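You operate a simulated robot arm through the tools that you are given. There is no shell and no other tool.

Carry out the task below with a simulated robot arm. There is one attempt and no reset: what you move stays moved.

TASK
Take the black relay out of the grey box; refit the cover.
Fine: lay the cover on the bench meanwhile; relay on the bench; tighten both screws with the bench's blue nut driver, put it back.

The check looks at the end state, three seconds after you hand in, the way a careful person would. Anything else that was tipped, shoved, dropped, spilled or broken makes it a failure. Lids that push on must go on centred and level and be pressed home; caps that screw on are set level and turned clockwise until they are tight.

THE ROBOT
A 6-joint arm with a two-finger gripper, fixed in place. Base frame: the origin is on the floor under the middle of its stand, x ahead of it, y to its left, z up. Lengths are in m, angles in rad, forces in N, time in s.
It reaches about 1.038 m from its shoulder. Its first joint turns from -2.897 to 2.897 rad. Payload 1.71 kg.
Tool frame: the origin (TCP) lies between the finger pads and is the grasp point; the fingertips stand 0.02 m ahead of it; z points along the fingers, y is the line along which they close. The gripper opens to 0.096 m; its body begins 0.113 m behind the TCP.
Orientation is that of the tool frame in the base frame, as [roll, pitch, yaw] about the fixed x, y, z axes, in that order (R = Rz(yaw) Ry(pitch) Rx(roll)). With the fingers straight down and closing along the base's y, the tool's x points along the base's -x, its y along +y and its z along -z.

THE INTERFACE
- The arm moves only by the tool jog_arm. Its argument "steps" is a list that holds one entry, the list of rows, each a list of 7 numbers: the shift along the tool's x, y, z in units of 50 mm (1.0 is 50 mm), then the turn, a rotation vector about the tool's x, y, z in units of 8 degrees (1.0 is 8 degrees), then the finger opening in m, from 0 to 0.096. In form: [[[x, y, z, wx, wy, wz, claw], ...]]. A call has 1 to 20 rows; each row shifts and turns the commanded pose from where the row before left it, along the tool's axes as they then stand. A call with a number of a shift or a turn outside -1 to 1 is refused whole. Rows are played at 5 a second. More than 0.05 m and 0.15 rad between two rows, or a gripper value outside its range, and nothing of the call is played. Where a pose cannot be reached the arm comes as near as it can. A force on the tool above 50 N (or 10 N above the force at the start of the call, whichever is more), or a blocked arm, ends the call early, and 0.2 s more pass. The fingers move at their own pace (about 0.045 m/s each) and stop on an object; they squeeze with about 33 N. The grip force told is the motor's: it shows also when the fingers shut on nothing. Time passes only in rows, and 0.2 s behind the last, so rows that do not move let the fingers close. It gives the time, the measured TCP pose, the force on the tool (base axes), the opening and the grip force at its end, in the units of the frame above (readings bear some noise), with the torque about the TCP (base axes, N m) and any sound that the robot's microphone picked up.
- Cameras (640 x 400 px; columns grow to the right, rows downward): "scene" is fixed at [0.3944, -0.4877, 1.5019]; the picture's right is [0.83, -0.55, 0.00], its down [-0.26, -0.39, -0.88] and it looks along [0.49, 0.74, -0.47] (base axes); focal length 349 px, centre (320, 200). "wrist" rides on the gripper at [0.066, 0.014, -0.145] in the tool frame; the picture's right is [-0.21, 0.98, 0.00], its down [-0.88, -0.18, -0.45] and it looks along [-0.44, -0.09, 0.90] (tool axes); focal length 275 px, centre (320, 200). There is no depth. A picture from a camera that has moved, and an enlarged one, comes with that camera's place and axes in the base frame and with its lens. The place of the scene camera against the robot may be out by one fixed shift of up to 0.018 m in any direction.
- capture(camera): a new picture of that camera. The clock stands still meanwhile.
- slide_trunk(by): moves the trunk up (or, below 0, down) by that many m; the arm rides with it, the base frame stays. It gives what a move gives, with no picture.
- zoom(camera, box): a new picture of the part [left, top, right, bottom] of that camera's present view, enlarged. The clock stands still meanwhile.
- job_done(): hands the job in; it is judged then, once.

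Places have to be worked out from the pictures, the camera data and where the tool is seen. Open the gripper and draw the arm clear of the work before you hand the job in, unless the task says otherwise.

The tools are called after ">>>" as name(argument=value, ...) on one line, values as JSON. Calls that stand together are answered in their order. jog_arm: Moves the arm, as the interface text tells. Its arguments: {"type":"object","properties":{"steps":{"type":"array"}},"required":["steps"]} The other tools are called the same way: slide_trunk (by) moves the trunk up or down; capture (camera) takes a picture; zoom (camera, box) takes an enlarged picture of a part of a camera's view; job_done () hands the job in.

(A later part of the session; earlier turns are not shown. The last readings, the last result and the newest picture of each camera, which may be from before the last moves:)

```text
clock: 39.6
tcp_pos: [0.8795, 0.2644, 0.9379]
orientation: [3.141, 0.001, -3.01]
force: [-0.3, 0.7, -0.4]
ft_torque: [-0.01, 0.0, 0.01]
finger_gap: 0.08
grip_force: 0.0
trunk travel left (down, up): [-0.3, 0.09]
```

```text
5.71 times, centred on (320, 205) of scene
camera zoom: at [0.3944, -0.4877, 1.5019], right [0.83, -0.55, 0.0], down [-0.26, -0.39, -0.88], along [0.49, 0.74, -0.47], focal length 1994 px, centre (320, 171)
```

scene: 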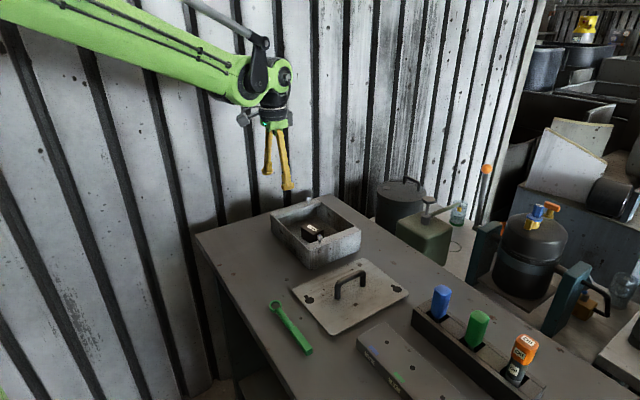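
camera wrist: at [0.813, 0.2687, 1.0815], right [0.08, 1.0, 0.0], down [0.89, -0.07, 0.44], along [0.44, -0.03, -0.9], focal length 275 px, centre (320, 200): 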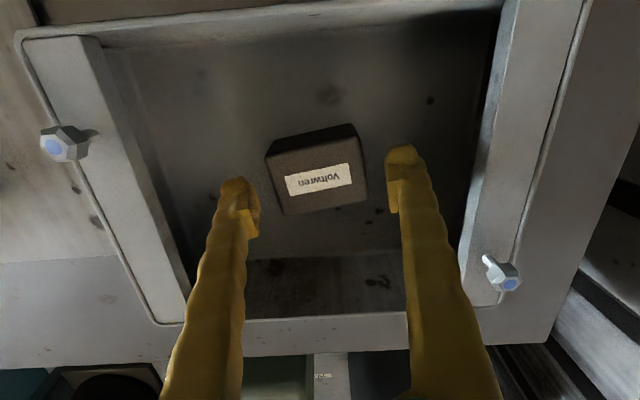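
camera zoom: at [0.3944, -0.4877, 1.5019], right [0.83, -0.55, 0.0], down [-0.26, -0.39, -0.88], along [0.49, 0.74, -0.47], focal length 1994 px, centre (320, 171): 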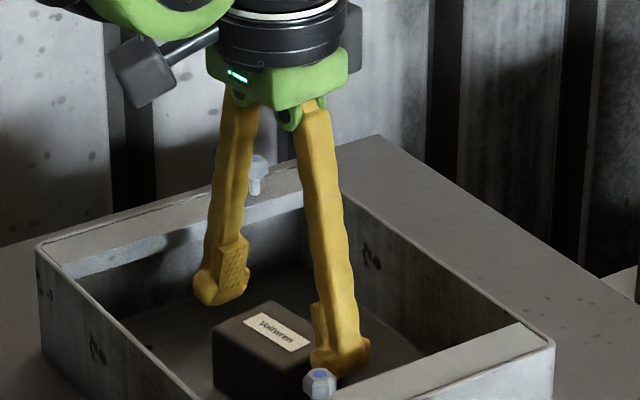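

All clear: fingers straddle the relay and tips stay off the floor at z=0.920. I descend the last 18 mm and close gently.

>>> jog_arm(steps=[[[0, 0, 0.09, 0, 0, 0, 0.08], [0, 0, 0.09, 0, 0, 0, 0.08], [0, 0, 0.09, 0, 0, 0, 0.08], [0, 0, 0.08, 0, 0, 0, 0.08], [0, 0, 0, 0, 0, 0, 0.065], [0, 0, 0, 0, 0, 0, 0.06], [0, 0, 0, 0, 0, 0, 0.055], [0, 0, 0, 0, 0, 0, 0.04], [0, 0, 0, 0, 0, 0, 0.03], [0, 0, 0, 0, 0, 0, 0.03]]])

>>> capture(camera="wrist")

```text
clock: 41.8
tcp_pos: [0.8776, 0.2641, 0.9198]
orientation: [3.141, 0.001, -3.01]
force: [0.1, 0.2, 2.7]
ft_torque: [0.04, -0.02, 0.05]
finger_gap: 0.0601
grip_force: 33.0
trunk travel left (down, up): [-0.3, 0.09]
```

```text
taken
camera wrist: at [0.8121, 0.2685, 1.064], right [0.08, 1.0, 0.0], down [0.89, -0.07, 0.44], along [0.44, -0.03, -0.9], focal length 275 px, centre (320, 200)
```

wrist: 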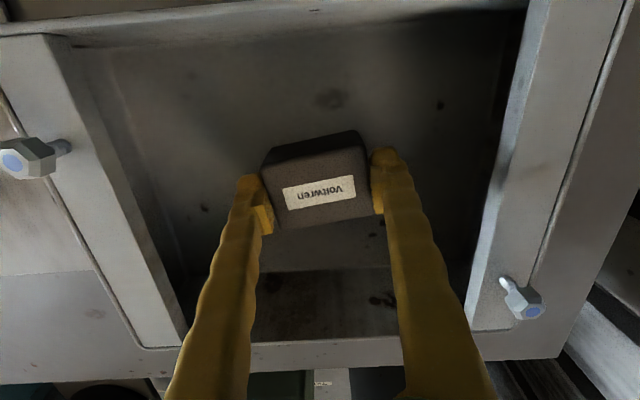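

The relay is gripped (0.060 m gap, 33 N) and aligned. I lift slowly straight up out of the box.

>>> jog_arm(steps=[[[0, 0, -0.05, 0, 0, 0, 0.03], [0, 0, -0.1, 0, 0, 0, 0.03], [0, 0, -0.2, 0, 0, 0, 0.03], [0, 0, -0.3, 0, 0, 0, 0.03], [0, 0, -0.4, 0, 0, 0, 0.03], [0, 0, -0.4, 0, 0, 0, 0.03], [0, 0, -0.4, 0, 0, 0, 0.03], [0, 0, -0.4, 0, 0, 0, 0.03], [0, 0, -0.4, 0, 0, 0, 0.03], [0, 0, 0, 0, 0, 0, 0.03], [0, 0, 0, 0, 0, 0, 0.03]]])

>>> capture(camera="wrist")

>>> zoom(camera="scene", box=[200, 130, 420, 270])

```text
clock: 44.2
tcp_pos: [0.8793, 0.2648, 1.0527]
orientation: [3.141, 0.002, -3.011]
force: [-0.4, 0.4, -1.8]
ft_torque: [0.03, 0.0, 0.0]
finger_gap: 0.0596
grip_force: 32.5
trunk travel left (down, up): [-0.3, 0.09]
```

```text
taken
camera wrist: at [0.8126, 0.2686, 1.1957], right [0.08, 1.0, 0.0], down [0.89, -0.07, 0.44], along [0.44, -0.03, -0.9], focal length 275 px, centre (320, 200)
```

wrist: 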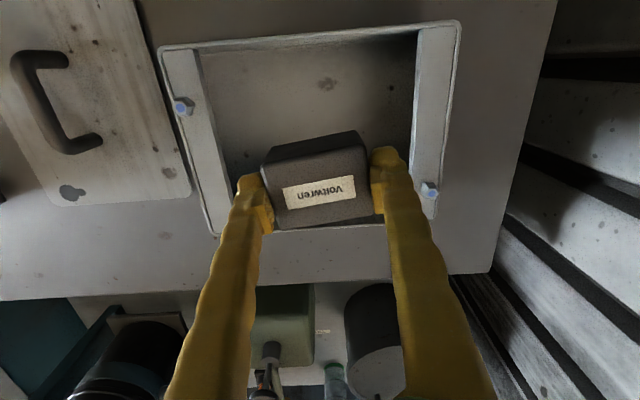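

```text
2.86 times, centred on (310, 200) of scene
camera zoom: at [0.3944, -0.4877, 1.5019], right [0.83, -0.55, 0.0], down [-0.26, -0.39, -0.88], along [0.49, 0.74, -0.47], focal length 997 px, centre (349, 200)
```

zoom: 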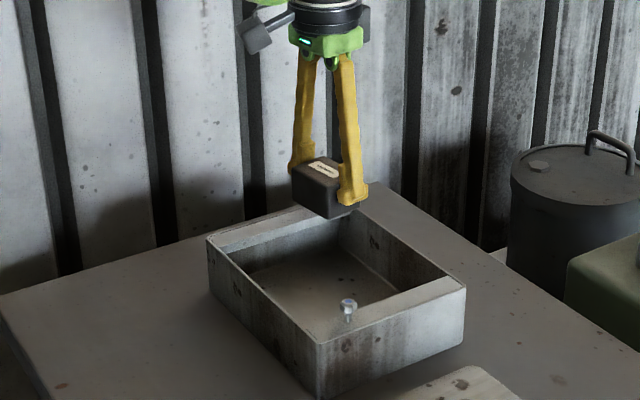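

The relay is clear of the box. I turn back to neutral and carry it to the free bench area in front of the box, around (0.69, 0.30).

>>> jog_arm(steps=[[[0, 0, 0, 0, 0, 0.94, 0.03], [0.378, 0.07, 0, 0, 0, 0, 0.03], [0.378, 0.07, 0, 0, 0, 0, 0.03], [0.378, 0.07, 0, 0, 0, 0, 0.03], [0.378, 0.07, 0, 0, 0, 0, 0.03], [0.378, 0.07, 0, 0, 0, 0, 0.03], [0.378, 0.07, 0, 0, 0, 0, 0.03], [0.378, 0.07, 0, 0, 0, 0, 0.03], [0.378, 0.07, 0, 0, 0, 0, 0.03], [0.378, 0.07, 0, 0, 0, 0, 0.03], [0.378, 0.07, 0, 0, 0, 0, 0.03], [0, 0, 0, 0, 0, 0, 0.03], [0, 0, 0, 0, 0, 0, 0.03]]])

>>> capture(camera="scene")

>>> capture(camera="wrist")

```text
clock: 47.0
tcp_pos: [0.6928, 0.2992, 1.0522]
orientation: [3.14, -0.001, -3.141]
force: [0.7, -0.4, 0.1]
ft_torque: [-0.03, 0.0, -0.03]
finger_gap: 0.0599
grip_force: 32.8
trunk travel left (down, up): [-0.3, 0.09]
```

```text
taken
```

scene: 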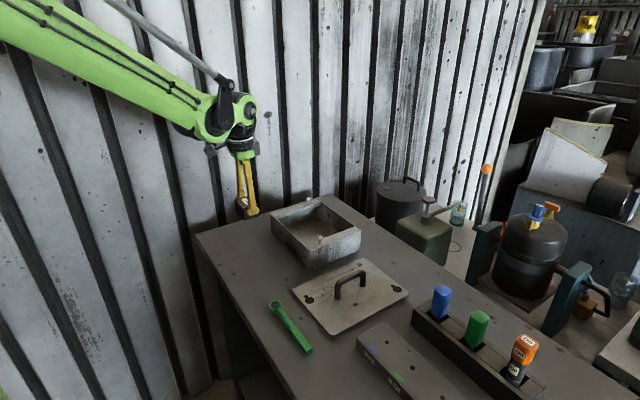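

```text
taken
camera wrist: at [0.6269, 0.3123, 1.1957], right [0.21, 0.98, 0.0], down [0.88, -0.18, 0.44], along [0.43, -0.09, -0.9], focal length 275 px, centre (320, 200)
```

wrist: 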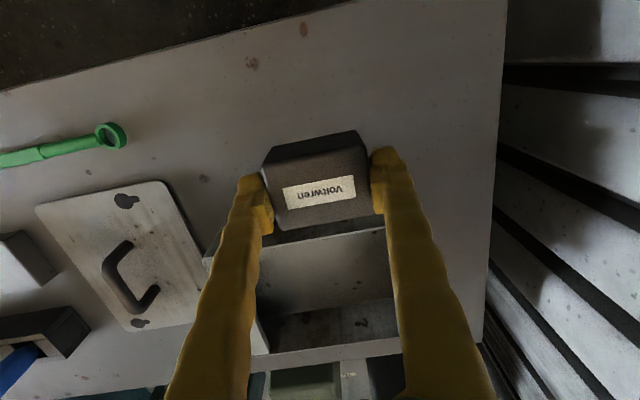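

Position is good, over empty bench. I lower to about z=0.918, then creep to contact.

>>> jog_arm(steps=[[[0, 0, 0.35, 0, 0, 0, 0.03], [0, 0, 0.35, 0, 0, 0, 0.03], [0, 0, 0.35, 0, 0, 0, 0.03], [0, 0, 0.35, 0, 0, 0, 0.03], [0, 0, 0.35, 0, 0, 0, 0.03], [0, 0, 0.35, 0, 0, 0, 0.03], [0, 0, 0.35, 0, 0, 0, 0.03], [0, 0, 0.2, 0, 0, 0, 0.03], [0, 0, 0, 0, 0, 0, 0.03]]])

>>> jog_arm(steps=[[[0, 0, 0.02, 0, 0, 0, 0.03], [0, 0, 0.02, 0, 0, 0, 0.03], [0, 0, 0.02, 0, 0, 0, 0.03], [0, 0, 0, 0, 0, 0, 0.03]]])

>>> zoom(camera="scene", box=[190, 180, 334, 270])

```text
clock: 49.0
tcp_pos: [0.6903, 0.2994, 0.9189]
orientation: [-3.141, 0.0, 3.14]
force: [0.2, 0.3, -0.9]
ft_torque: [-0.04, -0.02, -0.05]
finger_gap: 0.0597
grip_force: 32.9
trunk travel left (down, up): [-0.3, 0.09]
```

```text
clock: 50.0
tcp_pos: [0.6895, 0.2987, 0.9173]
orientation: [3.141, 0.0, -3.141]
force: [0.1, 0.4, -1.2]
ft_torque: [-0.01, 0.0, 0.02]
finger_gap: 0.0597
grip_force: 33.2
trunk travel left (down, up): [-0.3, 0.09]
```

```text
4.44 times, centred on (262, 225) of scene
camera zoom: at [0.3944, -0.4877, 1.5019], right [0.83, -0.55, 0.0], down [-0.26, -0.39, -0.88], along [0.49, 0.74, -0.47], focal length 1551 px, centre (578, 89)
```

zoom: 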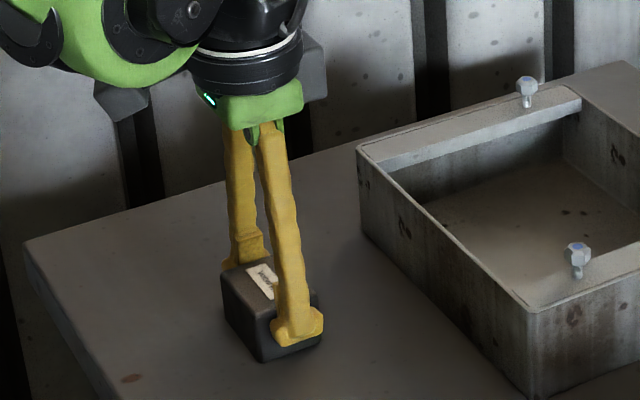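

No contact yet; I creep down further in 1 mm rows.

>>> jog_arm(steps=[[[0, 0, 0.02, 0, 0, 0, 0.03], [0, 0, 0.02, 0, 0, 0, 0.03], [0, 0, 0.02, 0, 0, 0, 0.03], [0, 0, 0, 0, 0, 0, 0.03]]])

```text
clock: 51.0
tcp_pos: [0.6893, 0.2977, 0.916]
orientation: [3.14, 0.003, -3.141]
force: [5.1, 4.4, 40.3]
ft_torque: [0.13, -0.02, -0.35]
finger_gap: 0.0596
grip_force: 33.2
trunk travel left (down, up): [-0.3, 0.09]
```

Contact with the bench (40 N). I back off 1.5 mm and open the fingers.

>>> jog_arm(steps=[[[0, 0, -0.015, 0, 0, 0, 0.03], [0, 0, -0.01, 0, 0, 0, 0.03], [0, 0, 0, 0, 0, 0, 0.03]]])

>>> jog_arm(steps=[[[0, 0, 0, 0, 0, 0, 0.08], [0, 0, 0, 0, 0, 0, 0.08], [0, 0, 0, 0, 0, 0, 0.08]]])

>>> zoom(camera="scene", box=[190, 180, 334, 270])

```text
clock: 51.8
tcp_pos: [0.6897, 0.2976, 0.9163]
orientation: [-3.141, -0.002, -3.141]
force: [-1.9, 0.2, 19.1]
ft_torque: [0.0, 0.1, 0.07]
finger_gap: 0.0597
grip_force: 33.0
trunk travel left (down, up): [-0.3, 0.09]
```

```text
clock: 52.6
tcp_pos: [0.6896, 0.2988, 0.9137]
orientation: [3.141, -0.001, 3.141]
force: [-0.3, 0.1, 0.9]
ft_torque: [0.0, -0.03, 0.01]
finger_gap: 0.0799
grip_force: 0.0
trunk travel left (down, up): [-0.3, 0.09]
```

```text
4.44 times, centred on (262, 225) of scene
camera zoom: at [0.3944, -0.4877, 1.5019], right [0.83, -0.55, 0.0], down [-0.26, -0.39, -0.88], along [0.49, 0.74, -0.47], focal length 1551 px, centre (578, 89)
```

zoom: 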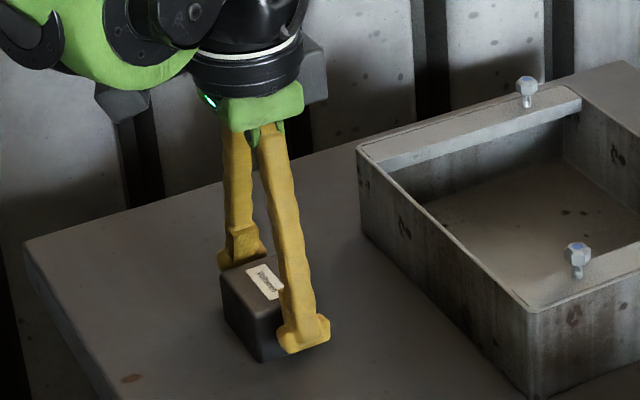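

The relay stands on the bench, released. I rise straight up, then travel over to the cover.

>>> jog_arm(steps=[[[0, 0, -0.3, 0, 0, 0, 0.08], [0, 0, -0.5, 0, 0, 0, 0.08], [0, 0, -0.5, 0, 0, 0, 0.08], [0, 0, -0.5, 0, 0, 0, 0.08], [0, 0, -0.5, 0, 0, 0, 0.08], [0, 0, -0.5, 0, 0, 0, 0.08], [0, 0, -0.5, 0, 0, 0, 0.08], [0, 0, -0.5, 0, 0, 0, 0.08], [0, 0, 0, 0, 0, 0, 0.05]]])

>>> jog_arm(steps=[[[-0.2015, -0.4087, 0, 0, 0, 0, 0.05], [-0.2015, -0.4087, 0, 0, 0, 0, 0.05], [-0.2015, -0.4087, 0, 0, 0, 0, 0.05], [-0.2015, -0.4087, 0, 0, 0, 0, 0.05], [-0.2015, -0.4087, 0, 0, 0, 0, 0.05], [-0.2015, -0.4087, 0, 0, 0, 0, 0.05], [-0.2015, -0.4087, 0, 0, 0, 0, 0.05], [-0.2015, -0.4087, 0, 0, 0, 0, 0.05], [-0.2015, -0.4087, 0, 0, 0, 0, 0.05], [-0.2015, -0.4087, 0, 0, 0, 0, 0.05], [-0.2015, -0.4087, 0, 0, 0, 0, 0.05], [-0.2015, -0.4087, 0, 0, 0, 0, 0.05], [-0.2015, -0.4087, 0, 0, 0, 0, 0.05], [-0.2015, -0.4087, 0, 0, 0, 0, 0.05], [0, 0, 0, 0, 0, 0, 0.05], [0, 0, 0, 0, 0, 0, 0.05]]])

>>> capture(camera="wrist")

>>> capture(camera="scene")

```text
clock: 54.6
tcp_pos: [0.6898, 0.2976, 1.1054]
orientation: [3.141, 0.001, -3.141]
force: [-0.7, -0.6, -0.3]
ft_torque: [0.0, 0.01, -0.02]
finger_gap: 0.05
grip_force: 0.1
trunk travel left (down, up): [-0.3, 0.09]
```

```text
clock: 58.0
tcp_pos: [0.8308, 0.0125, 1.1047]
orientation: [3.142, 0.0, 3.141]
force: [0.7, 0.7, -0.3]
ft_torque: [0.03, -0.02, 0.0]
finger_gap: 0.0502
grip_force: 0.0
trunk travel left (down, up): [-0.3, 0.09]
```

```text
taken
camera wrist: at [0.7655, 0.026, 1.2487], right [0.21, 0.98, 0.0], down [0.88, -0.18, 0.44], along [0.43, -0.09, -0.9], focal length 275 px, centre (320, 200)
```

wrist: 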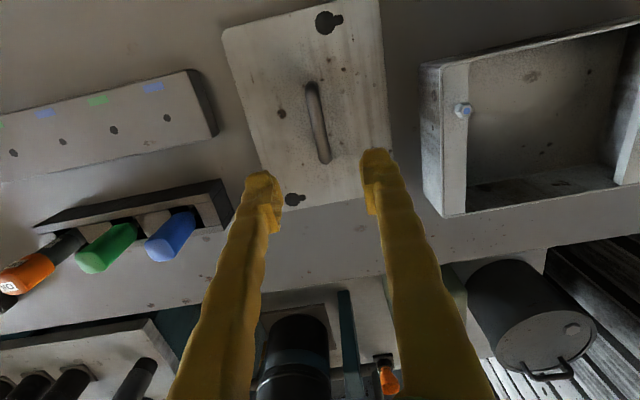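

```text
taken
```

scene: 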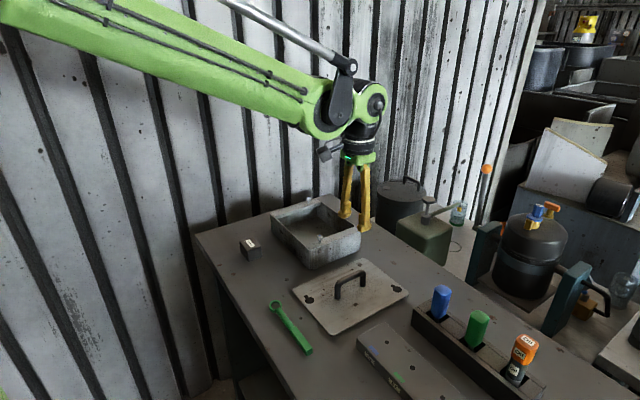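

The cover hasn't moved and the gripper is over its handle again. I descend to the same grasp height (z≈0.929) and close.

>>> jog_arm(steps=[[[0, 0, 0.39, 0, 0, 0, 0.05], [0, 0, 0.39, 0, 0, 0, 0.05], [0, 0, 0.39, 0, 0, 0, 0.05], [0, 0, 0.39, 0, 0, 0, 0.05], [0, 0, 0.39, 0, 0, 0, 0.05], [0, 0, 0.39, 0, 0, 0, 0.05], [0, 0, 0.39, 0, 0, 0, 0.05], [0, 0, 0.39, 0, 0, 0, 0.05], [0, 0, 0.37, 0, 0, 0, 0.05], [0, 0, 0, 0, 0, 0, 0.05]]])

>>> zoom(camera="scene", box=[280, 240, 424, 330])

```text
clock: 60.2
tcp_pos: [0.8335, 0.0128, 0.9315]
orientation: [-3.142, 0.001, -3.141]
force: [-0.2, 0.0, -0.2]
ft_torque: [0.03, 0.02, 0.01]
finger_gap: 0.0498
grip_force: 0.1
trunk travel left (down, up): [-0.3, 0.09]
```

```text
4.44 times, centred on (352, 285) of scene
camera zoom: at [0.3944, -0.4877, 1.5019], right [0.83, -0.55, 0.0], down [-0.26, -0.39, -0.88], along [0.49, 0.74, -0.47], focal length 1551 px, centre (178, -178)
```

zoom: 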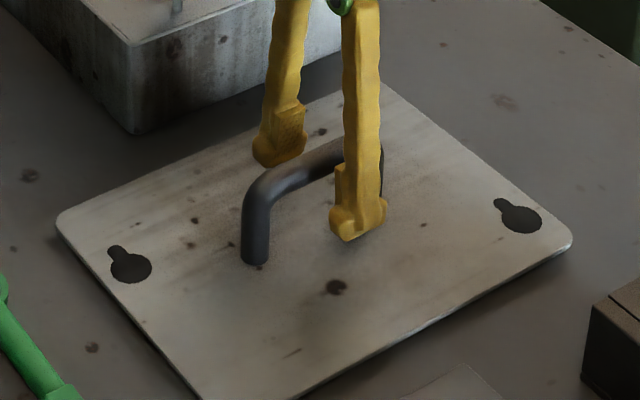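

I'm ~2 mm off the original grasp point, so I trim x and z before closing.

>>> jog_arm(steps=[[[0.04, 0, 0.06, 0, 0, 0, 0.05], [0, 0, 0, 0, 0, 0, 0.05], [0, 0, 0, 0, 0, 0, 0.05]]])

```text
clock: 61.0
tcp_pos: [0.8295, 0.0132, 0.9277]
orientation: [-3.141, 0.001, 3.141]
force: [-0.2, -0.6, -0.6]
ft_torque: [-0.04, 0.02, -0.02]
finger_gap: 0.0501
grip_force: 0.1
trunk travel left (down, up): [-0.3, 0.09]
```

Good. I close on the handle.

>>> jog_arm(steps=[[[0, 0, 0, 0, 0, 0, 0.0], [0, 0, 0, 0, 0, 0, 0.0], [0, 0, 0, 0, 0, 0, 0.0], [0, 0, 0, 0, 0, 0, 0.0]]])

>>> jog_arm(steps=[[[0, 0, -0.1, 0, 0, 0, 0.0], [0, 0, -0.2, 0, 0, 0, 0.0], [0, 0, -0.35, 0, 0, 0, 0.0], [0, 0, -0.4, 0, 0, 0, 0.0], [0, 0, -0.4, 0, 0, 0, 0.0], [0, 0, -0.4, 0, 0, 0, 0.0], [0, 0, -0.4, 0, 0, 0, 0.0], [0, 0, -0.4, 0, 0, 0, 0.0], [0, 0, -0.4, 0, 0, 0, 0.0], [0, 0, -0.4, 0, 0, 0, 0.0], [0, 0, 0, 0, 0, 0, 0.0], [0, 0, 0, 0, 0, 0, 0.0]]])

>>> capture(camera="scene")

>>> capture(camera="wrist")

```text
clock: 62.0
tcp_pos: [0.8288, 0.0123, 0.929]
orientation: [-3.142, 0.002, 3.141]
force: [-0.3, -0.5, -0.4]
ft_torque: [0.02, -0.03, 0.0]
finger_gap: 0.0102
grip_force: 32.8
trunk travel left (down, up): [-0.3, 0.09]
```

```text
clock: 64.6
tcp_pos: [0.8295, 0.0122, 1.0994]
orientation: [-3.141, 0.0, -3.141]
force: [-0.3, 0.0, -1.5]
ft_torque: [-0.02, -0.03, -0.01]
finger_gap: 0.0104
grip_force: 33.1
trunk travel left (down, up): [-0.3, 0.09]
```

```text
taken
```

scene: 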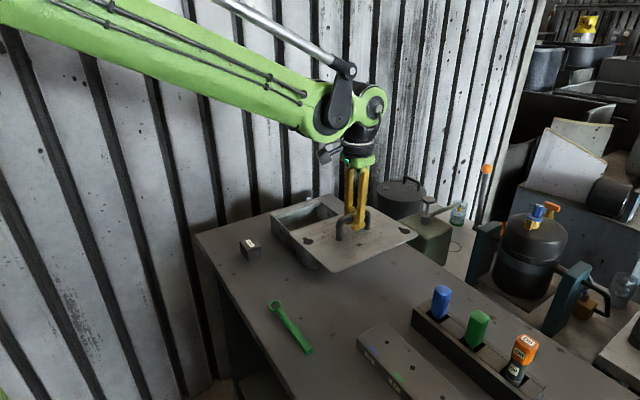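

```text
taken
camera wrist: at [0.7646, 0.0264, 1.2434], right [0.21, 0.98, 0.0], down [0.88, -0.18, 0.44], along [0.43, -0.09, -0.9], focal length 275 px, centre (320, 200)
```

wrist: 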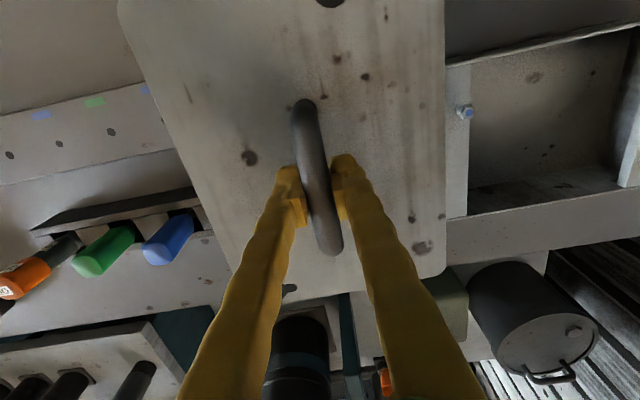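

The cover looks slightly shifted in the wrist view compared with before, so I check its levelness in zooms.

>>> zoom(camera="scene", box=[280, 190, 440, 290])

>>> zoom(camera="wrist", box=[110, 0, 470, 300])

```text
4.00 times, centred on (360, 240) of scene
camera zoom: at [0.3944, -0.4877, 1.5019], right [0.83, -0.55, 0.0], down [-0.26, -0.39, -0.88], along [0.49, 0.74, -0.47], focal length 1396 px, centre (160, 40)
```

zoom: 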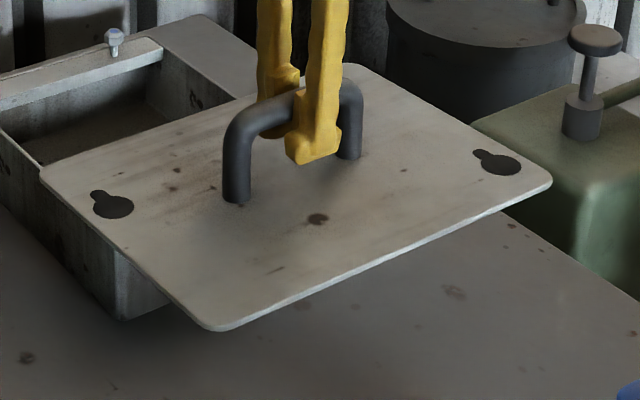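

```text
1.33 times, centred on (290, 150) of wrist
camera zoom: at [0.7646, 0.0264, 1.2434], right [0.21, 0.98, 0.0], down [0.88, -0.18, 0.44], along [0.43, -0.09, -0.9], focal length 367 px, centre (360, 267)
```

zoom: 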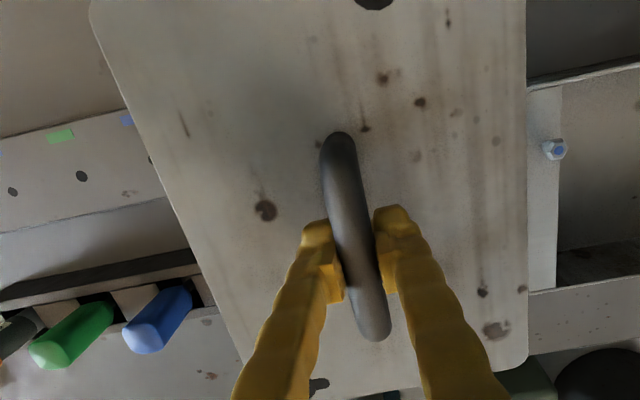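

Comparing spots in the wrist view, the plate hangs rotated about 3° around the bar. I set it back on the bench with a light press to level it in the grip, then check again.

>>> jog_arm(steps=[[[0, 0, 0.4, 0, 0, 0, 0.0], [0, 0, 0.4, 0, 0, 0, 0.0], [0, 0, 0.4, 0, 0, 0, 0.0], [0, 0, 0.4, 0, 0, 0, 0.0], [0, 0, 0.4, 0, 0, 0, 0.0], [0, 0, 0.4, 0, 0, 0, 0.0], [0, 0, 0.4, 0, 0, 0, 0.0], [0, 0, 0.3, 0, 0, 0, 0.0], [0, 0, 0.1, 0, 0, 0, 0.0], [0, 0, 0.1, 0, 0, 0, 0.0], [0, 0, 0, 0, 0, 0, 0.0]]])

>>> jog_arm(steps=[[[0, 0, 0.03, 0, 0, 0, 0.0], [0, 0, 0.03, 0, 0, 0, 0.0], [0, 0, 0, 0, 0, 0, 0.0]]])

```text
clock: 67.0
tcp_pos: [0.8288, 0.0128, 0.9358]
orientation: [3.14, 0.0, 3.141]
force: [0.3, -0.2, -1.2]
ft_torque: [0.0, 0.01, 0.02]
finger_gap: 0.0104
grip_force: 33.2
trunk travel left (down, up): [-0.3, 0.09]
```

```text
clock: 67.8
tcp_pos: [0.8299, 0.0146, 0.9323]
orientation: [3.14, 0.0, -3.14]
force: [-0.1, 0.1, -1.3]
ft_torque: [0.02, -0.01, 0.01]
finger_gap: 0.0104
grip_force: 33.6
trunk travel left (down, up): [-0.3, 0.09]
```

>>> jog_arm(steps=[[[0, 0, 0.02, 0, 0, 0, 0.0], [0, 0, 0.02, 0, 0, 0, 0.0], [0, 0, 0.02, 0, 0, 0, 0.0], [0, 0, 0, 0, 0, 0, 0.0]]])

>>> capture(camera="wrist")

```text
clock: 68.8
tcp_pos: [0.8287, 0.0135, 0.9292]
orientation: [3.141, 0.0, -3.141]
force: [-0.1, 0.6, -2.5]
ft_torque: [-0.05, 0.0, -0.03]
finger_gap: 0.0104
grip_force: 33.0
trunk travel left (down, up): [-0.3, 0.09]
```

```text
taken
camera wrist: at [0.7637, 0.0266, 1.0731], right [0.21, 0.98, 0.0], down [0.88, -0.18, 0.44], along [0.43, -0.09, -0.9], focal length 275 px, centre (320, 200)
```

wrist: 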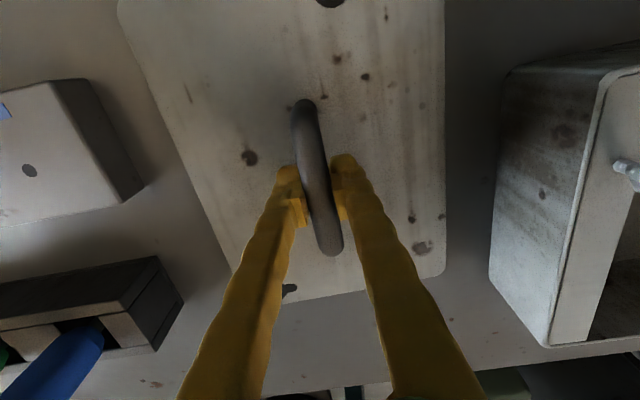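

>>> jog_arm(steps=[[[0, 0, 0.02, 0, 0, 0, 0.0], [0, 0, 0.02, 0, 0, 0, 0.0], [0, 0, 0, 0, 0, 0, 0.0]]])

>>> zoom(camera="wrist", box=[110, 0, 470, 300])

```text
clock: 69.6
tcp_pos: [0.8292, 0.0133, 0.926]
orientation: [3.141, -0.002, 3.141]
force: [5.2, -2.8, 11.1]
ft_torque: [-0.11, 0.03, -0.03]
finger_gap: 0.0103
grip_force: 33.0
trunk travel left (down, up): [-0.3, 0.09]
```

```text
1.33 times, centred on (290, 150) of wrist
camera zoom: at [0.7638, 0.0266, 1.0711], right [0.21, 0.98, 0.0], down [0.88, -0.18, 0.44], along [0.44, -0.09, -0.9], focal length 367 px, centre (360, 267)
```

zoom: 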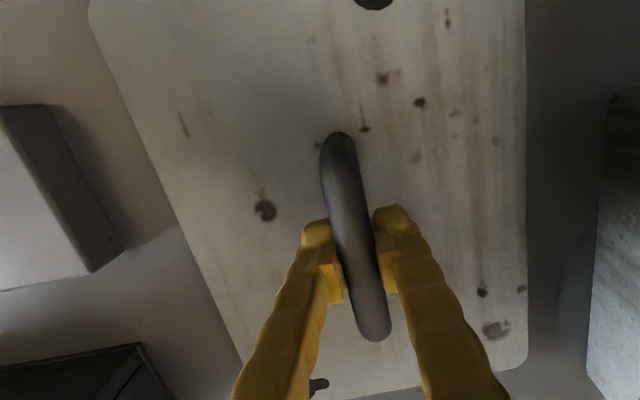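

The plate view is identical under bench contact, so it is level in the grip. I lift it again and carry it back above the box.

>>> jog_arm(steps=[[[0, 0, -0.1, 0, 0, 0, 0.0], [0, 0, -0.2, 0, 0, 0, 0.0], [0, 0, -0.4, 0, 0, 0, 0.0], [0, 0, -0.4, 0, 0, 0, 0.0], [0, 0, -0.4, 0, 0, 0, 0.0], [0, 0, -0.4, 0, 0, 0, 0.0], [0, 0, -0.4, 0, 0, 0, 0.0], [0, 0, -0.4, 0, 0, 0, 0.0], [0, 0, -0.4, 0, 0, 0, 0.0], [0, 0, -0.4, 0, 0, 0, 0.0], [0, 0, 0, 0, 0, 0, 0.0]]])

>>> jog_arm(steps=[[[-0.111, 0.411, 0, 0, 0, 0, 0.0], [-0.111, 0.411, 0, 0, 0, 0, 0.0], [-0.111, 0.411, 0, 0, 0, 0, 0.0], [-0.111, 0.411, 0, 0, 0, 0, 0.0], [-0.111, 0.411, 0, 0, 0, 0, 0.0], [-0.111, 0.411, 0, 0, 0, 0, 0.0], [-0.111, 0.411, 0, 0, 0, 0, 0.0], [-0.111, 0.411, 0, 0, 0, 0, 0.0], [-0.111, 0.411, 0, 0, 0, 0, 0.0], [-0.111, 0.411, 0, 0, 0, 0, 0.0], [-0.111, 0.411, 0, 0, 0, 0, 0.0], [-0.111, 0.411, 0, 0, 0, 0, 0.0], [0, 0, 0, 0, 0, 0, 0.0], [0, 0, 0, 0, 0, 0, 0.0]]])

>>> jog_arm(steps=[[[0, 0, 0, 0, 0, 0.75, 0.0], [0, 0, 0, 0, 0, 0.75, 0.0], [0, 0, 0, 0, 0, 0.75, 0.0], [0, 0, 0, 0, 0, 0.75, 0.0], [0, 0, 0, 0, 0, 0.75, 0.0], [0, 0, 0, 0, 0, 0.75, 0.0], [0, 0, 0, 0, 0, 0.75, 0.0], [0, 0, 0, 0, 0, 0.75, 0.0], [0, 0, 0, 0, 0, 0.75, 0.0], [0, 0, 0, 0, 0, 0.75, 0.0], [0, 0, 0, 0, 0, 0.75, 0.0], [0, 0, 0, 0, 0, 0.75, 0.0], [0, 0, 0, 0, 0, 0.75, 0.0], [0, 0, 0, 0, 0, 0.75, 0.0], [0, 0, 0, 0, 0, 0.75, 0.0], [0, 0, 0, 0, 0, 0, 0.0], [0, 0, 0, 0, 0, 0, 0.0]]])

>>> zoom(camera="scene", box=[230, 140, 390, 240])

```text
clock: 72.0
tcp_pos: [0.8282, 0.0139, 1.1028]
orientation: [3.14, -0.002, 3.141]
force: [-0.2, 0.0, -1.8]
ft_torque: [0.04, 0.0, -0.01]
finger_gap: 0.0102
grip_force: 33.1
trunk travel left (down, up): [-0.3, 0.09]
```

```text
clock: 75.0
tcp_pos: [0.8948, 0.2574, 1.1021]
orientation: [3.141, 0.002, -3.141]
force: [0.0, -0.8, -2.6]
ft_torque: [0.0, -0.04, 0.01]
finger_gap: 0.0105
grip_force: 32.8
trunk travel left (down, up): [-0.3, 0.09]
```

```text
clock: 78.6
tcp_pos: [0.8952, 0.2591, 1.101]
orientation: [-3.141, 0.0, 1.57]
force: [0.7, 0.3, -2.5]
ft_torque: [0.01, -0.01, 0.05]
finger_gap: 0.0102
grip_force: 32.8
trunk travel left (down, up): [-0.3, 0.09]
```

```text
4.00 times, centred on (310, 190) of scene
camera zoom: at [0.3944, -0.4877, 1.5019], right [0.83, -0.55, 0.0], down [-0.26, -0.39, -0.88], along [0.49, 0.74, -0.47], focal length 1396 px, centre (360, 240)
```

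zoom: 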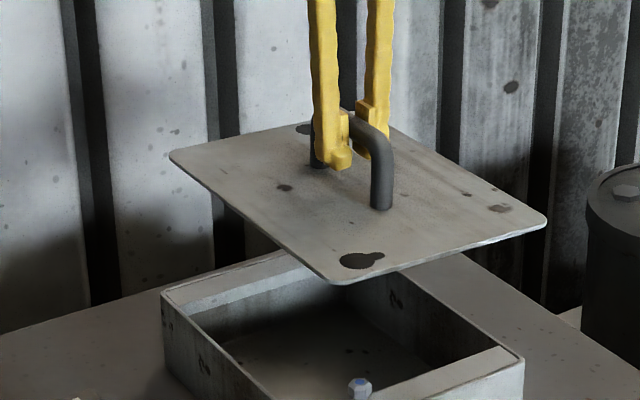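

Correct orientation. I descend to just above the screw heads (z≈1.025) and check hole alignment.

>>> jog_arm(steps=[[[0.01, 0, 0.3, 0, 0, 0, 0.0], [0, 0, 0.3, 0, 0, 0, 0.0], [0, 0, 0.3, 0, 0, 0, 0.0], [0, 0, 0.3, 0, 0, 0, 0.0], [0, 0, 0.3, 0, 0, 0, 0.0], [0, 0, 0, 0, 0, 0, 0.0], [0, 0, 0, 0, 0, 0, 0.0]]])

>>> zoom(camera="scene", box=[260, 180, 372, 250])

>>> capture(camera="wrist")

```text
clock: 80.2
tcp_pos: [0.8959, 0.2609, 1.0281]
orientation: [-3.139, 0.001, 1.57]
force: [-0.2, 0.5, -1.5]
ft_torque: [0.05, -0.01, -0.04]
finger_gap: 0.0101
grip_force: 32.9
trunk travel left (down, up): [-0.3, 0.09]
```

```text
5.71 times, centred on (316, 215) of scene
camera zoom: at [0.3944, -0.4877, 1.5019], right [0.83, -0.55, 0.0], down [-0.26, -0.39, -0.88], along [0.49, 0.74, -0.47], focal length 1994 px, centre (343, 114)
```

zoom: 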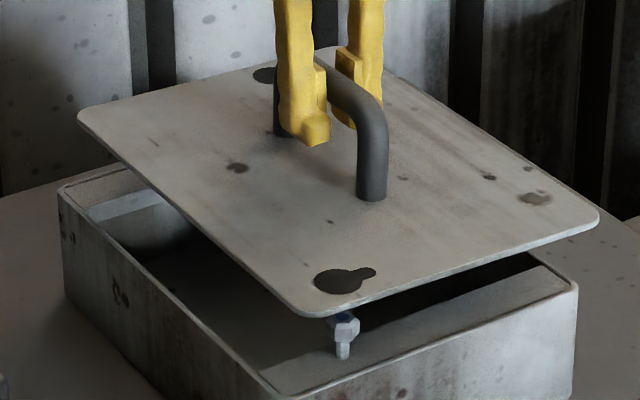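

```text
taken
camera wrist: at [0.9099, 0.3255, 1.1715], right [0.98, -0.21, 0.0], down [-0.18, -0.88, 0.44], along [-0.09, -0.43, -0.9], focal length 275 px, centre (320, 200)
```

wrist: 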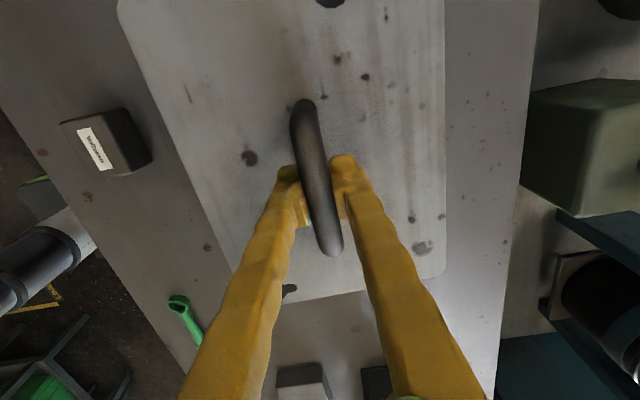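

Hole and screw line up within ~1.5 mm. I lower slowly so the heads pass through the holes.

>>> jog_arm(steps=[[[0, 0, 0.08, 0, 0, 0, 0.0], [0, 0, 0.08, 0, 0, 0, 0.0], [0, 0, 0.08, 0, 0, 0, 0.0], [0, 0, 0.08, 0, 0, 0, 0.0], [0, 0, 0.08, 0, 0, 0, 0.0], [0, 0, 0, 0, 0, 0, 0.0]]])

>>> zoom(camera="scene", box=[260, 190, 372, 260])

```text
clock: 81.6
tcp_pos: [0.8969, 0.258, 1.0078]
orientation: [-3.139, 0.0, 1.57]
force: [0.5, -0.2, -1.7]
ft_torque: [0.0, 0.02, 0.02]
finger_gap: 0.0106
grip_force: 32.9
trunk travel left (down, up): [-0.3, 0.09]
```

```text
5.71 times, centred on (316, 225) of scene
camera zoom: at [0.3944, -0.4877, 1.5019], right [0.83, -0.55, 0.0], down [-0.26, -0.39, -0.88], along [0.49, 0.74, -0.47], focal length 1994 px, centre (343, 57)
```

zoom: 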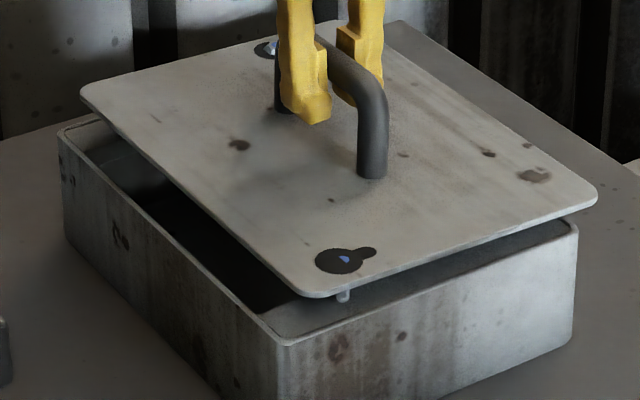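

The heads are entering the holes. I zoom in on both to confirm the centring before continuing.

>>> zoom(camera="scene", box=[300, 222, 348, 252])

>>> zoom(camera="scene", box=[290, 185, 338, 215])

```text
13.33 times, centred on (324, 237) of scene
camera zoom: at [0.3944, -0.4877, 1.5019], right [0.83, -0.55, 0.0], down [-0.26, -0.39, -0.88], along [0.49, 0.74, -0.47], focal length 4652 px, centre (267, -293)
```

zoom: 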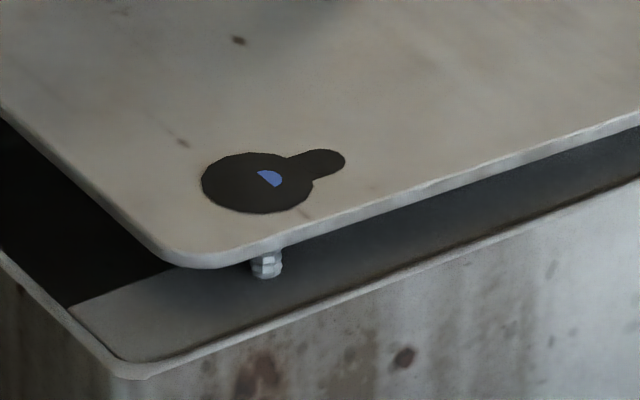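

```text
13.33 times, centred on (314, 200) of scene
camera zoom: at [0.3944, -0.4877, 1.5019], right [0.83, -0.55, 0.0], down [-0.26, -0.39, -0.88], along [0.49, 0.74, -0.47], focal length 4652 px, centre (400, 200)
```

zoom: 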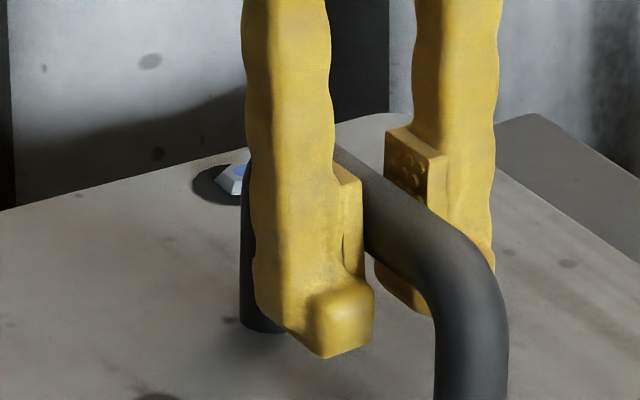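

Both heads are within the hole clearance; I nudge 1 mm in +x for better centring at screw 1 and lower on in 2 mm steps.

>>> jog_arm(steps=[[[-0.01, 0.02, 0.02, 0, 0, 0, 0.0], [0, 0, 0.04, 0, 0, 0, 0.0], [0, 0, 0.04, 0, 0, 0, 0.0], [0, 0, 0.04, 0, 0, 0, 0.0], [0, 0, 0.04, 0, 0, 0, 0.0], [0, 0, 0, 0, 0, 0, 0.0]]])

>>> zoom(camera="scene", box=[260, 190, 372, 260])

>>> zoom(camera="scene", box=[300, 222, 348, 252])

```text
clock: 83.0
tcp_pos: [0.8968, 0.2591, 0.9972]
orientation: [3.142, 0.001, 1.571]
force: [0.2, -0.7, -2.3]
ft_torque: [0.02, 0.03, 0.0]
finger_gap: 0.0102
grip_force: 33.0
trunk travel left (down, up): [-0.3, 0.09]
```

```text
5.71 times, centred on (316, 225) of scene
camera zoom: at [0.3944, -0.4877, 1.5019], right [0.83, -0.55, 0.0], down [-0.26, -0.39, -0.88], along [0.49, 0.74, -0.47], focal length 1994 px, centre (343, 57)
```

zoom: 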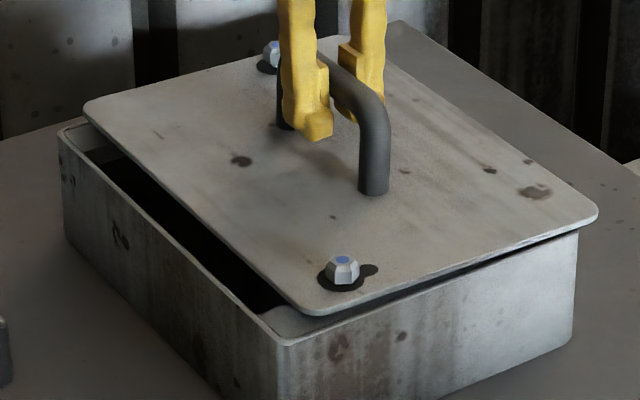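

```text
13.33 times, centred on (324, 237) of scene
camera zoom: at [0.3944, -0.4877, 1.5019], right [0.83, -0.55, 0.0], down [-0.26, -0.39, -0.88], along [0.49, 0.74, -0.47], focal length 4652 px, centre (267, -293)
```

zoom: 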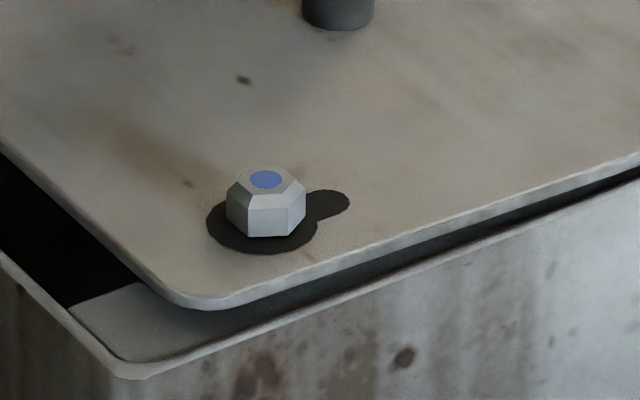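

Heads are through. The plate is still a few mm above the rim, so I lower in 1 mm rows until it seats.

>>> jog_arm(steps=[[[0, 0, 0.02, 0, 0, 0, 0.0], [0, 0, 0.02, 0, 0, 0, 0.0], [0, 0, 0.02, 0, 0, 0, 0.0], [0, 0, 0, 0, 0, 0, 0.0]]])

>>> zoom(camera="scene", box=[260, 190, 372, 260])

```text
clock: 84.0
tcp_pos: [0.8967, 0.2595, 0.9941]
orientation: [-3.141, 0.001, 1.57]
force: [0.3, 0.0, -1.1]
ft_torque: [-0.02, -0.06, 0.03]
finger_gap: 0.01
grip_force: 32.4
trunk travel left (down, up): [-0.3, 0.09]
```

```text
5.71 times, centred on (316, 225) of scene
camera zoom: at [0.3944, -0.4877, 1.5019], right [0.83, -0.55, 0.0], down [-0.26, -0.39, -0.88], along [0.49, 0.74, -0.47], focal length 1994 px, centre (343, 57)
```

zoom: 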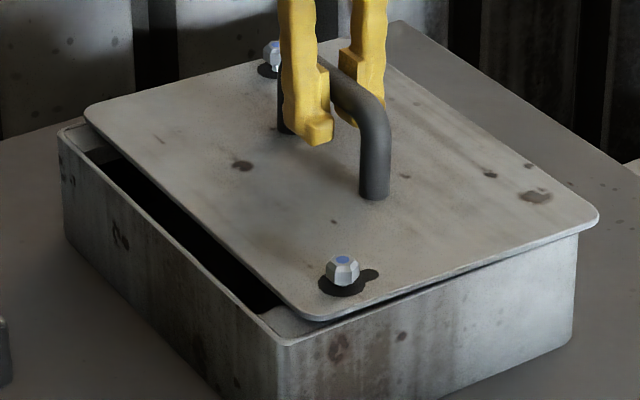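

>>> jog_arm(steps=[[[0, 0, 0.02, 0, 0, 0, 0.0], [0, 0, 0.02, 0, 0, 0, 0.0], [0, 0, 0, 0, 0, 0, 0.0]]])

>>> zoom(camera="scene", box=[260, 190, 372, 260])

```text
clock: 84.8
tcp_pos: [0.8958, 0.2591, 0.9926]
orientation: [3.14, 0.0, 1.571]
force: [-0.8, 0.8, -0.3]
ft_torque: [0.04, -0.09, 0.07]
finger_gap: 0.0102
grip_force: 32.7
trunk travel left (down, up): [-0.3, 0.09]
```

```text
5.71 times, centred on (316, 225) of scene
camera zoom: at [0.3944, -0.4877, 1.5019], right [0.83, -0.55, 0.0], down [-0.26, -0.39, -0.88], along [0.49, 0.74, -0.47], focal length 1994 px, centre (343, 57)
```

zoom: 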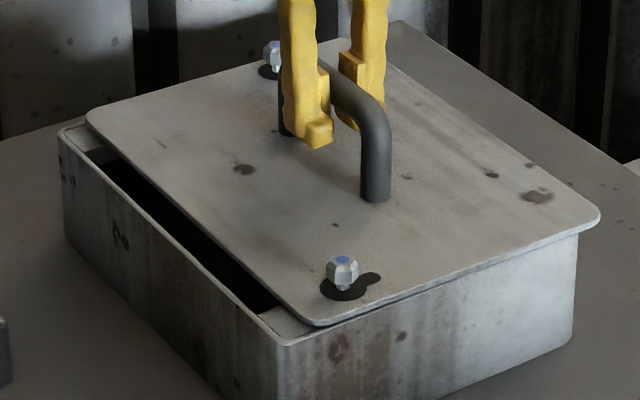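

The plate is just touching the rim. I slide it −x by 15.5 mm so the slots run under the heads.

>>> jog_arm(steps=[[[0, -0.062, 0, 0, 0, 0, 0.0], [0, -0.062, 0, 0, 0, 0, 0.0], [0, -0.062, 0, 0, 0, 0, 0.0], [0, -0.062, 0, 0, 0, 0, 0.0], [0, -0.062, 0, 0, 0, 0, 0.0], [0, 0, 0, 0, 0, 0, 0.0]]])

>>> zoom(camera="scene", box=[260, 190, 372, 260])

```text
clock: 86.2
tcp_pos: [0.8803, 0.2589, 0.9941]
orientation: [-3.14, 0.001, 1.571]
force: [-17.7, -1.6, -16.9]
ft_torque: [0.01, -0.16, -0.02]
finger_gap: 0.0103
grip_force: 32.6
trunk travel left (down, up): [-0.3, 0.09]
```

```text
5.71 times, centred on (316, 225) of scene
camera zoom: at [0.3944, -0.4877, 1.5019], right [0.83, -0.55, 0.0], down [-0.26, -0.39, -0.88], along [0.49, 0.74, -0.47], focal length 1994 px, centre (343, 57)
```

zoom: 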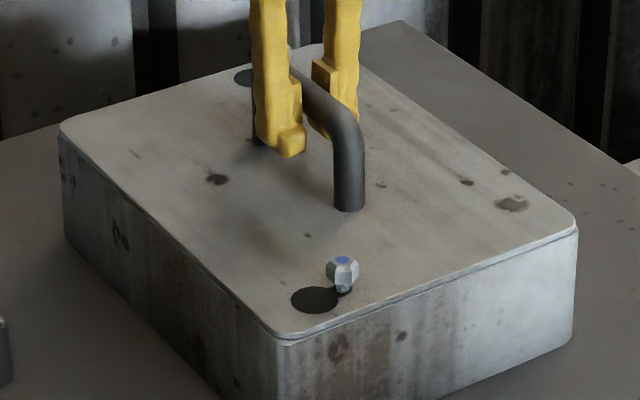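

The cover looks flush, and the force (−x and down) says it wants to settle slightly further that way. I follow it by about 1 mm each and reread.

>>> jog_arm(steps=[[[0, -0.01, 0.01, 0, 0, 0, 0.0], [0, -0.01, 0.01, 0, 0, 0, 0.0], [0, 0, 0, 0, 0, 0, 0.0]]])

>>> zoom(camera="scene", box=[300, 222, 348, 252])

>>> zoom(camera="scene", box=[262, 195, 310, 225])

```text
clock: 87.0
tcp_pos: [0.8802, 0.2588, 0.9928]
orientation: [3.141, -0.001, 1.57]
force: [-0.5, 1.1, -0.2]
ft_torque: [-0.21, 0.01, 0.0]
finger_gap: 0.0103
grip_force: 31.9
trunk travel left (down, up): [-0.3, 0.09]
```

```text
13.33 times, centred on (324, 237) of scene
camera zoom: at [0.3944, -0.4877, 1.5019], right [0.83, -0.55, 0.0], down [-0.26, -0.39, -0.88], along [0.49, 0.74, -0.47], focal length 4652 px, centre (267, -293)
```

zoom: 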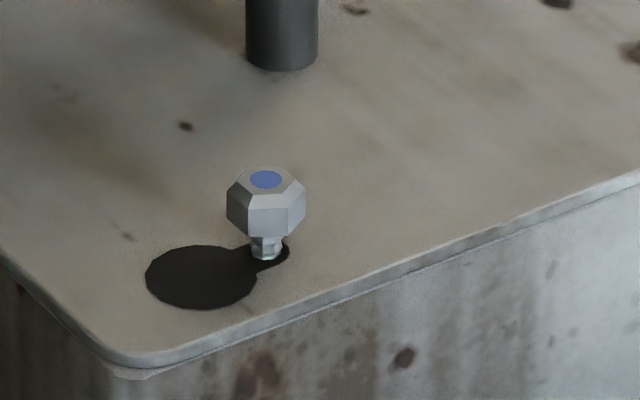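

```text
13.33 times, centred on (286, 210) of scene
camera zoom: at [0.3944, -0.4877, 1.5019], right [0.83, -0.55, 0.0], down [-0.26, -0.39, -0.88], along [0.49, 0.74, -0.47], focal length 4652 px, centre (773, 67)
```

zoom: 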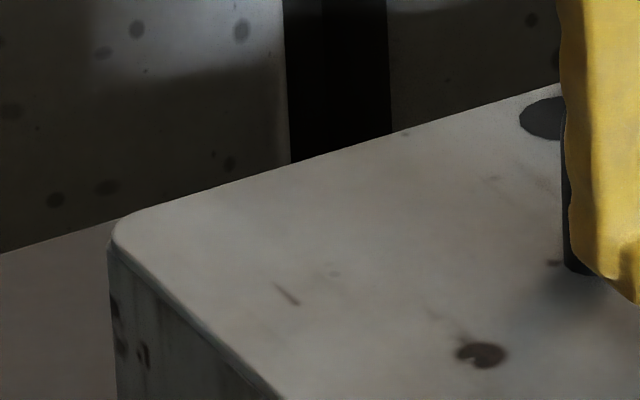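

The hole position matches the original picture to a fraction of a pixel: the cover is back in its seat with no residual force. I open the fingers and rise.

>>> jog_arm(steps=[[[0, 0, 0, 0, 0, 0, 0.04], [0, 0, 0, 0, 0, 0, 0.04], [0, 0, 0, 0, 0, 0, 0.04]]])

>>> jog_arm(steps=[[[0, 0, -0.2, 0, 0, 0, 0.04], [0, 0, -0.4, 0, 0, 0, 0.04], [0, 0, -0.4, 0, 0, 0, 0.04], [0, 0, -0.4, 0, 0, 0, 0.04], [0, 0, -0.4, 0, 0, 0, 0.04], [0, 0, -0.4, 0, 0, 0, 0.04], [0, 0, -0.4, 0, 0, 0, 0.04], [0, 0, 0, 0, 0, 0, 0.096], [0, 0, 0, 0, 0, 0, 0.096]]])

>>> zoom(camera="scene", box=[240, 170, 400, 280])

>>> capture(camera="wrist")

```text
clock: 87.8
tcp_pos: [0.8801, 0.2596, 0.9915]
orientation: [3.141, 0.002, 1.57]
force: [0.2, 0.6, 0.4]
ft_torque: [0.04, 0.02, 0.0]
finger_gap: 0.0401
grip_force: 0.0
trunk travel left (down, up): [-0.3, 0.09]
```

```text
clock: 89.8
tcp_pos: [0.8802, 0.2592, 1.1199]
orientation: [-3.142, 0.001, 1.57]
force: [-0.3, -0.1, 0.4]
ft_torque: [0.03, 0.0, -0.01]
finger_gap: 0.0926
grip_force: 0.1
trunk travel left (down, up): [-0.3, 0.09]
```

```text
3.64 times, centred on (320, 225) of scene
camera zoom: at [0.3944, -0.4877, 1.5019], right [0.83, -0.55, 0.0], down [-0.26, -0.39, -0.88], along [0.49, 0.74, -0.47], focal length 1269 px, centre (320, 109)
```

zoom: 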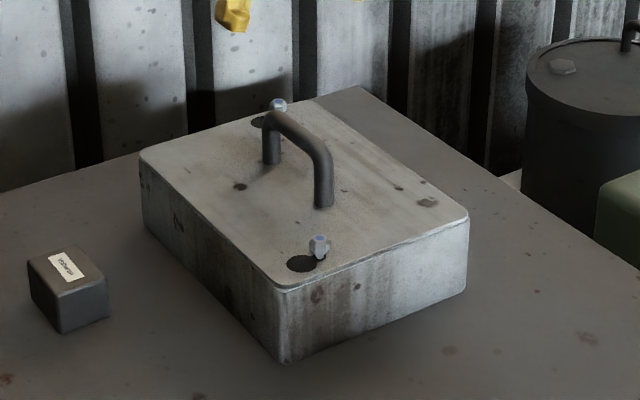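

```text
taken
camera wrist: at [0.8941, 0.3247, 1.2644], right [0.98, -0.21, 0.0], down [-0.18, -0.88, 0.44], along [-0.09, -0.43, -0.9], focal length 275 px, centre (320, 200)
```

wrist: 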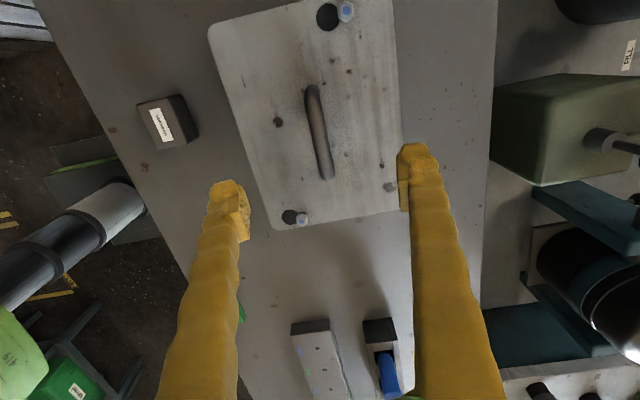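

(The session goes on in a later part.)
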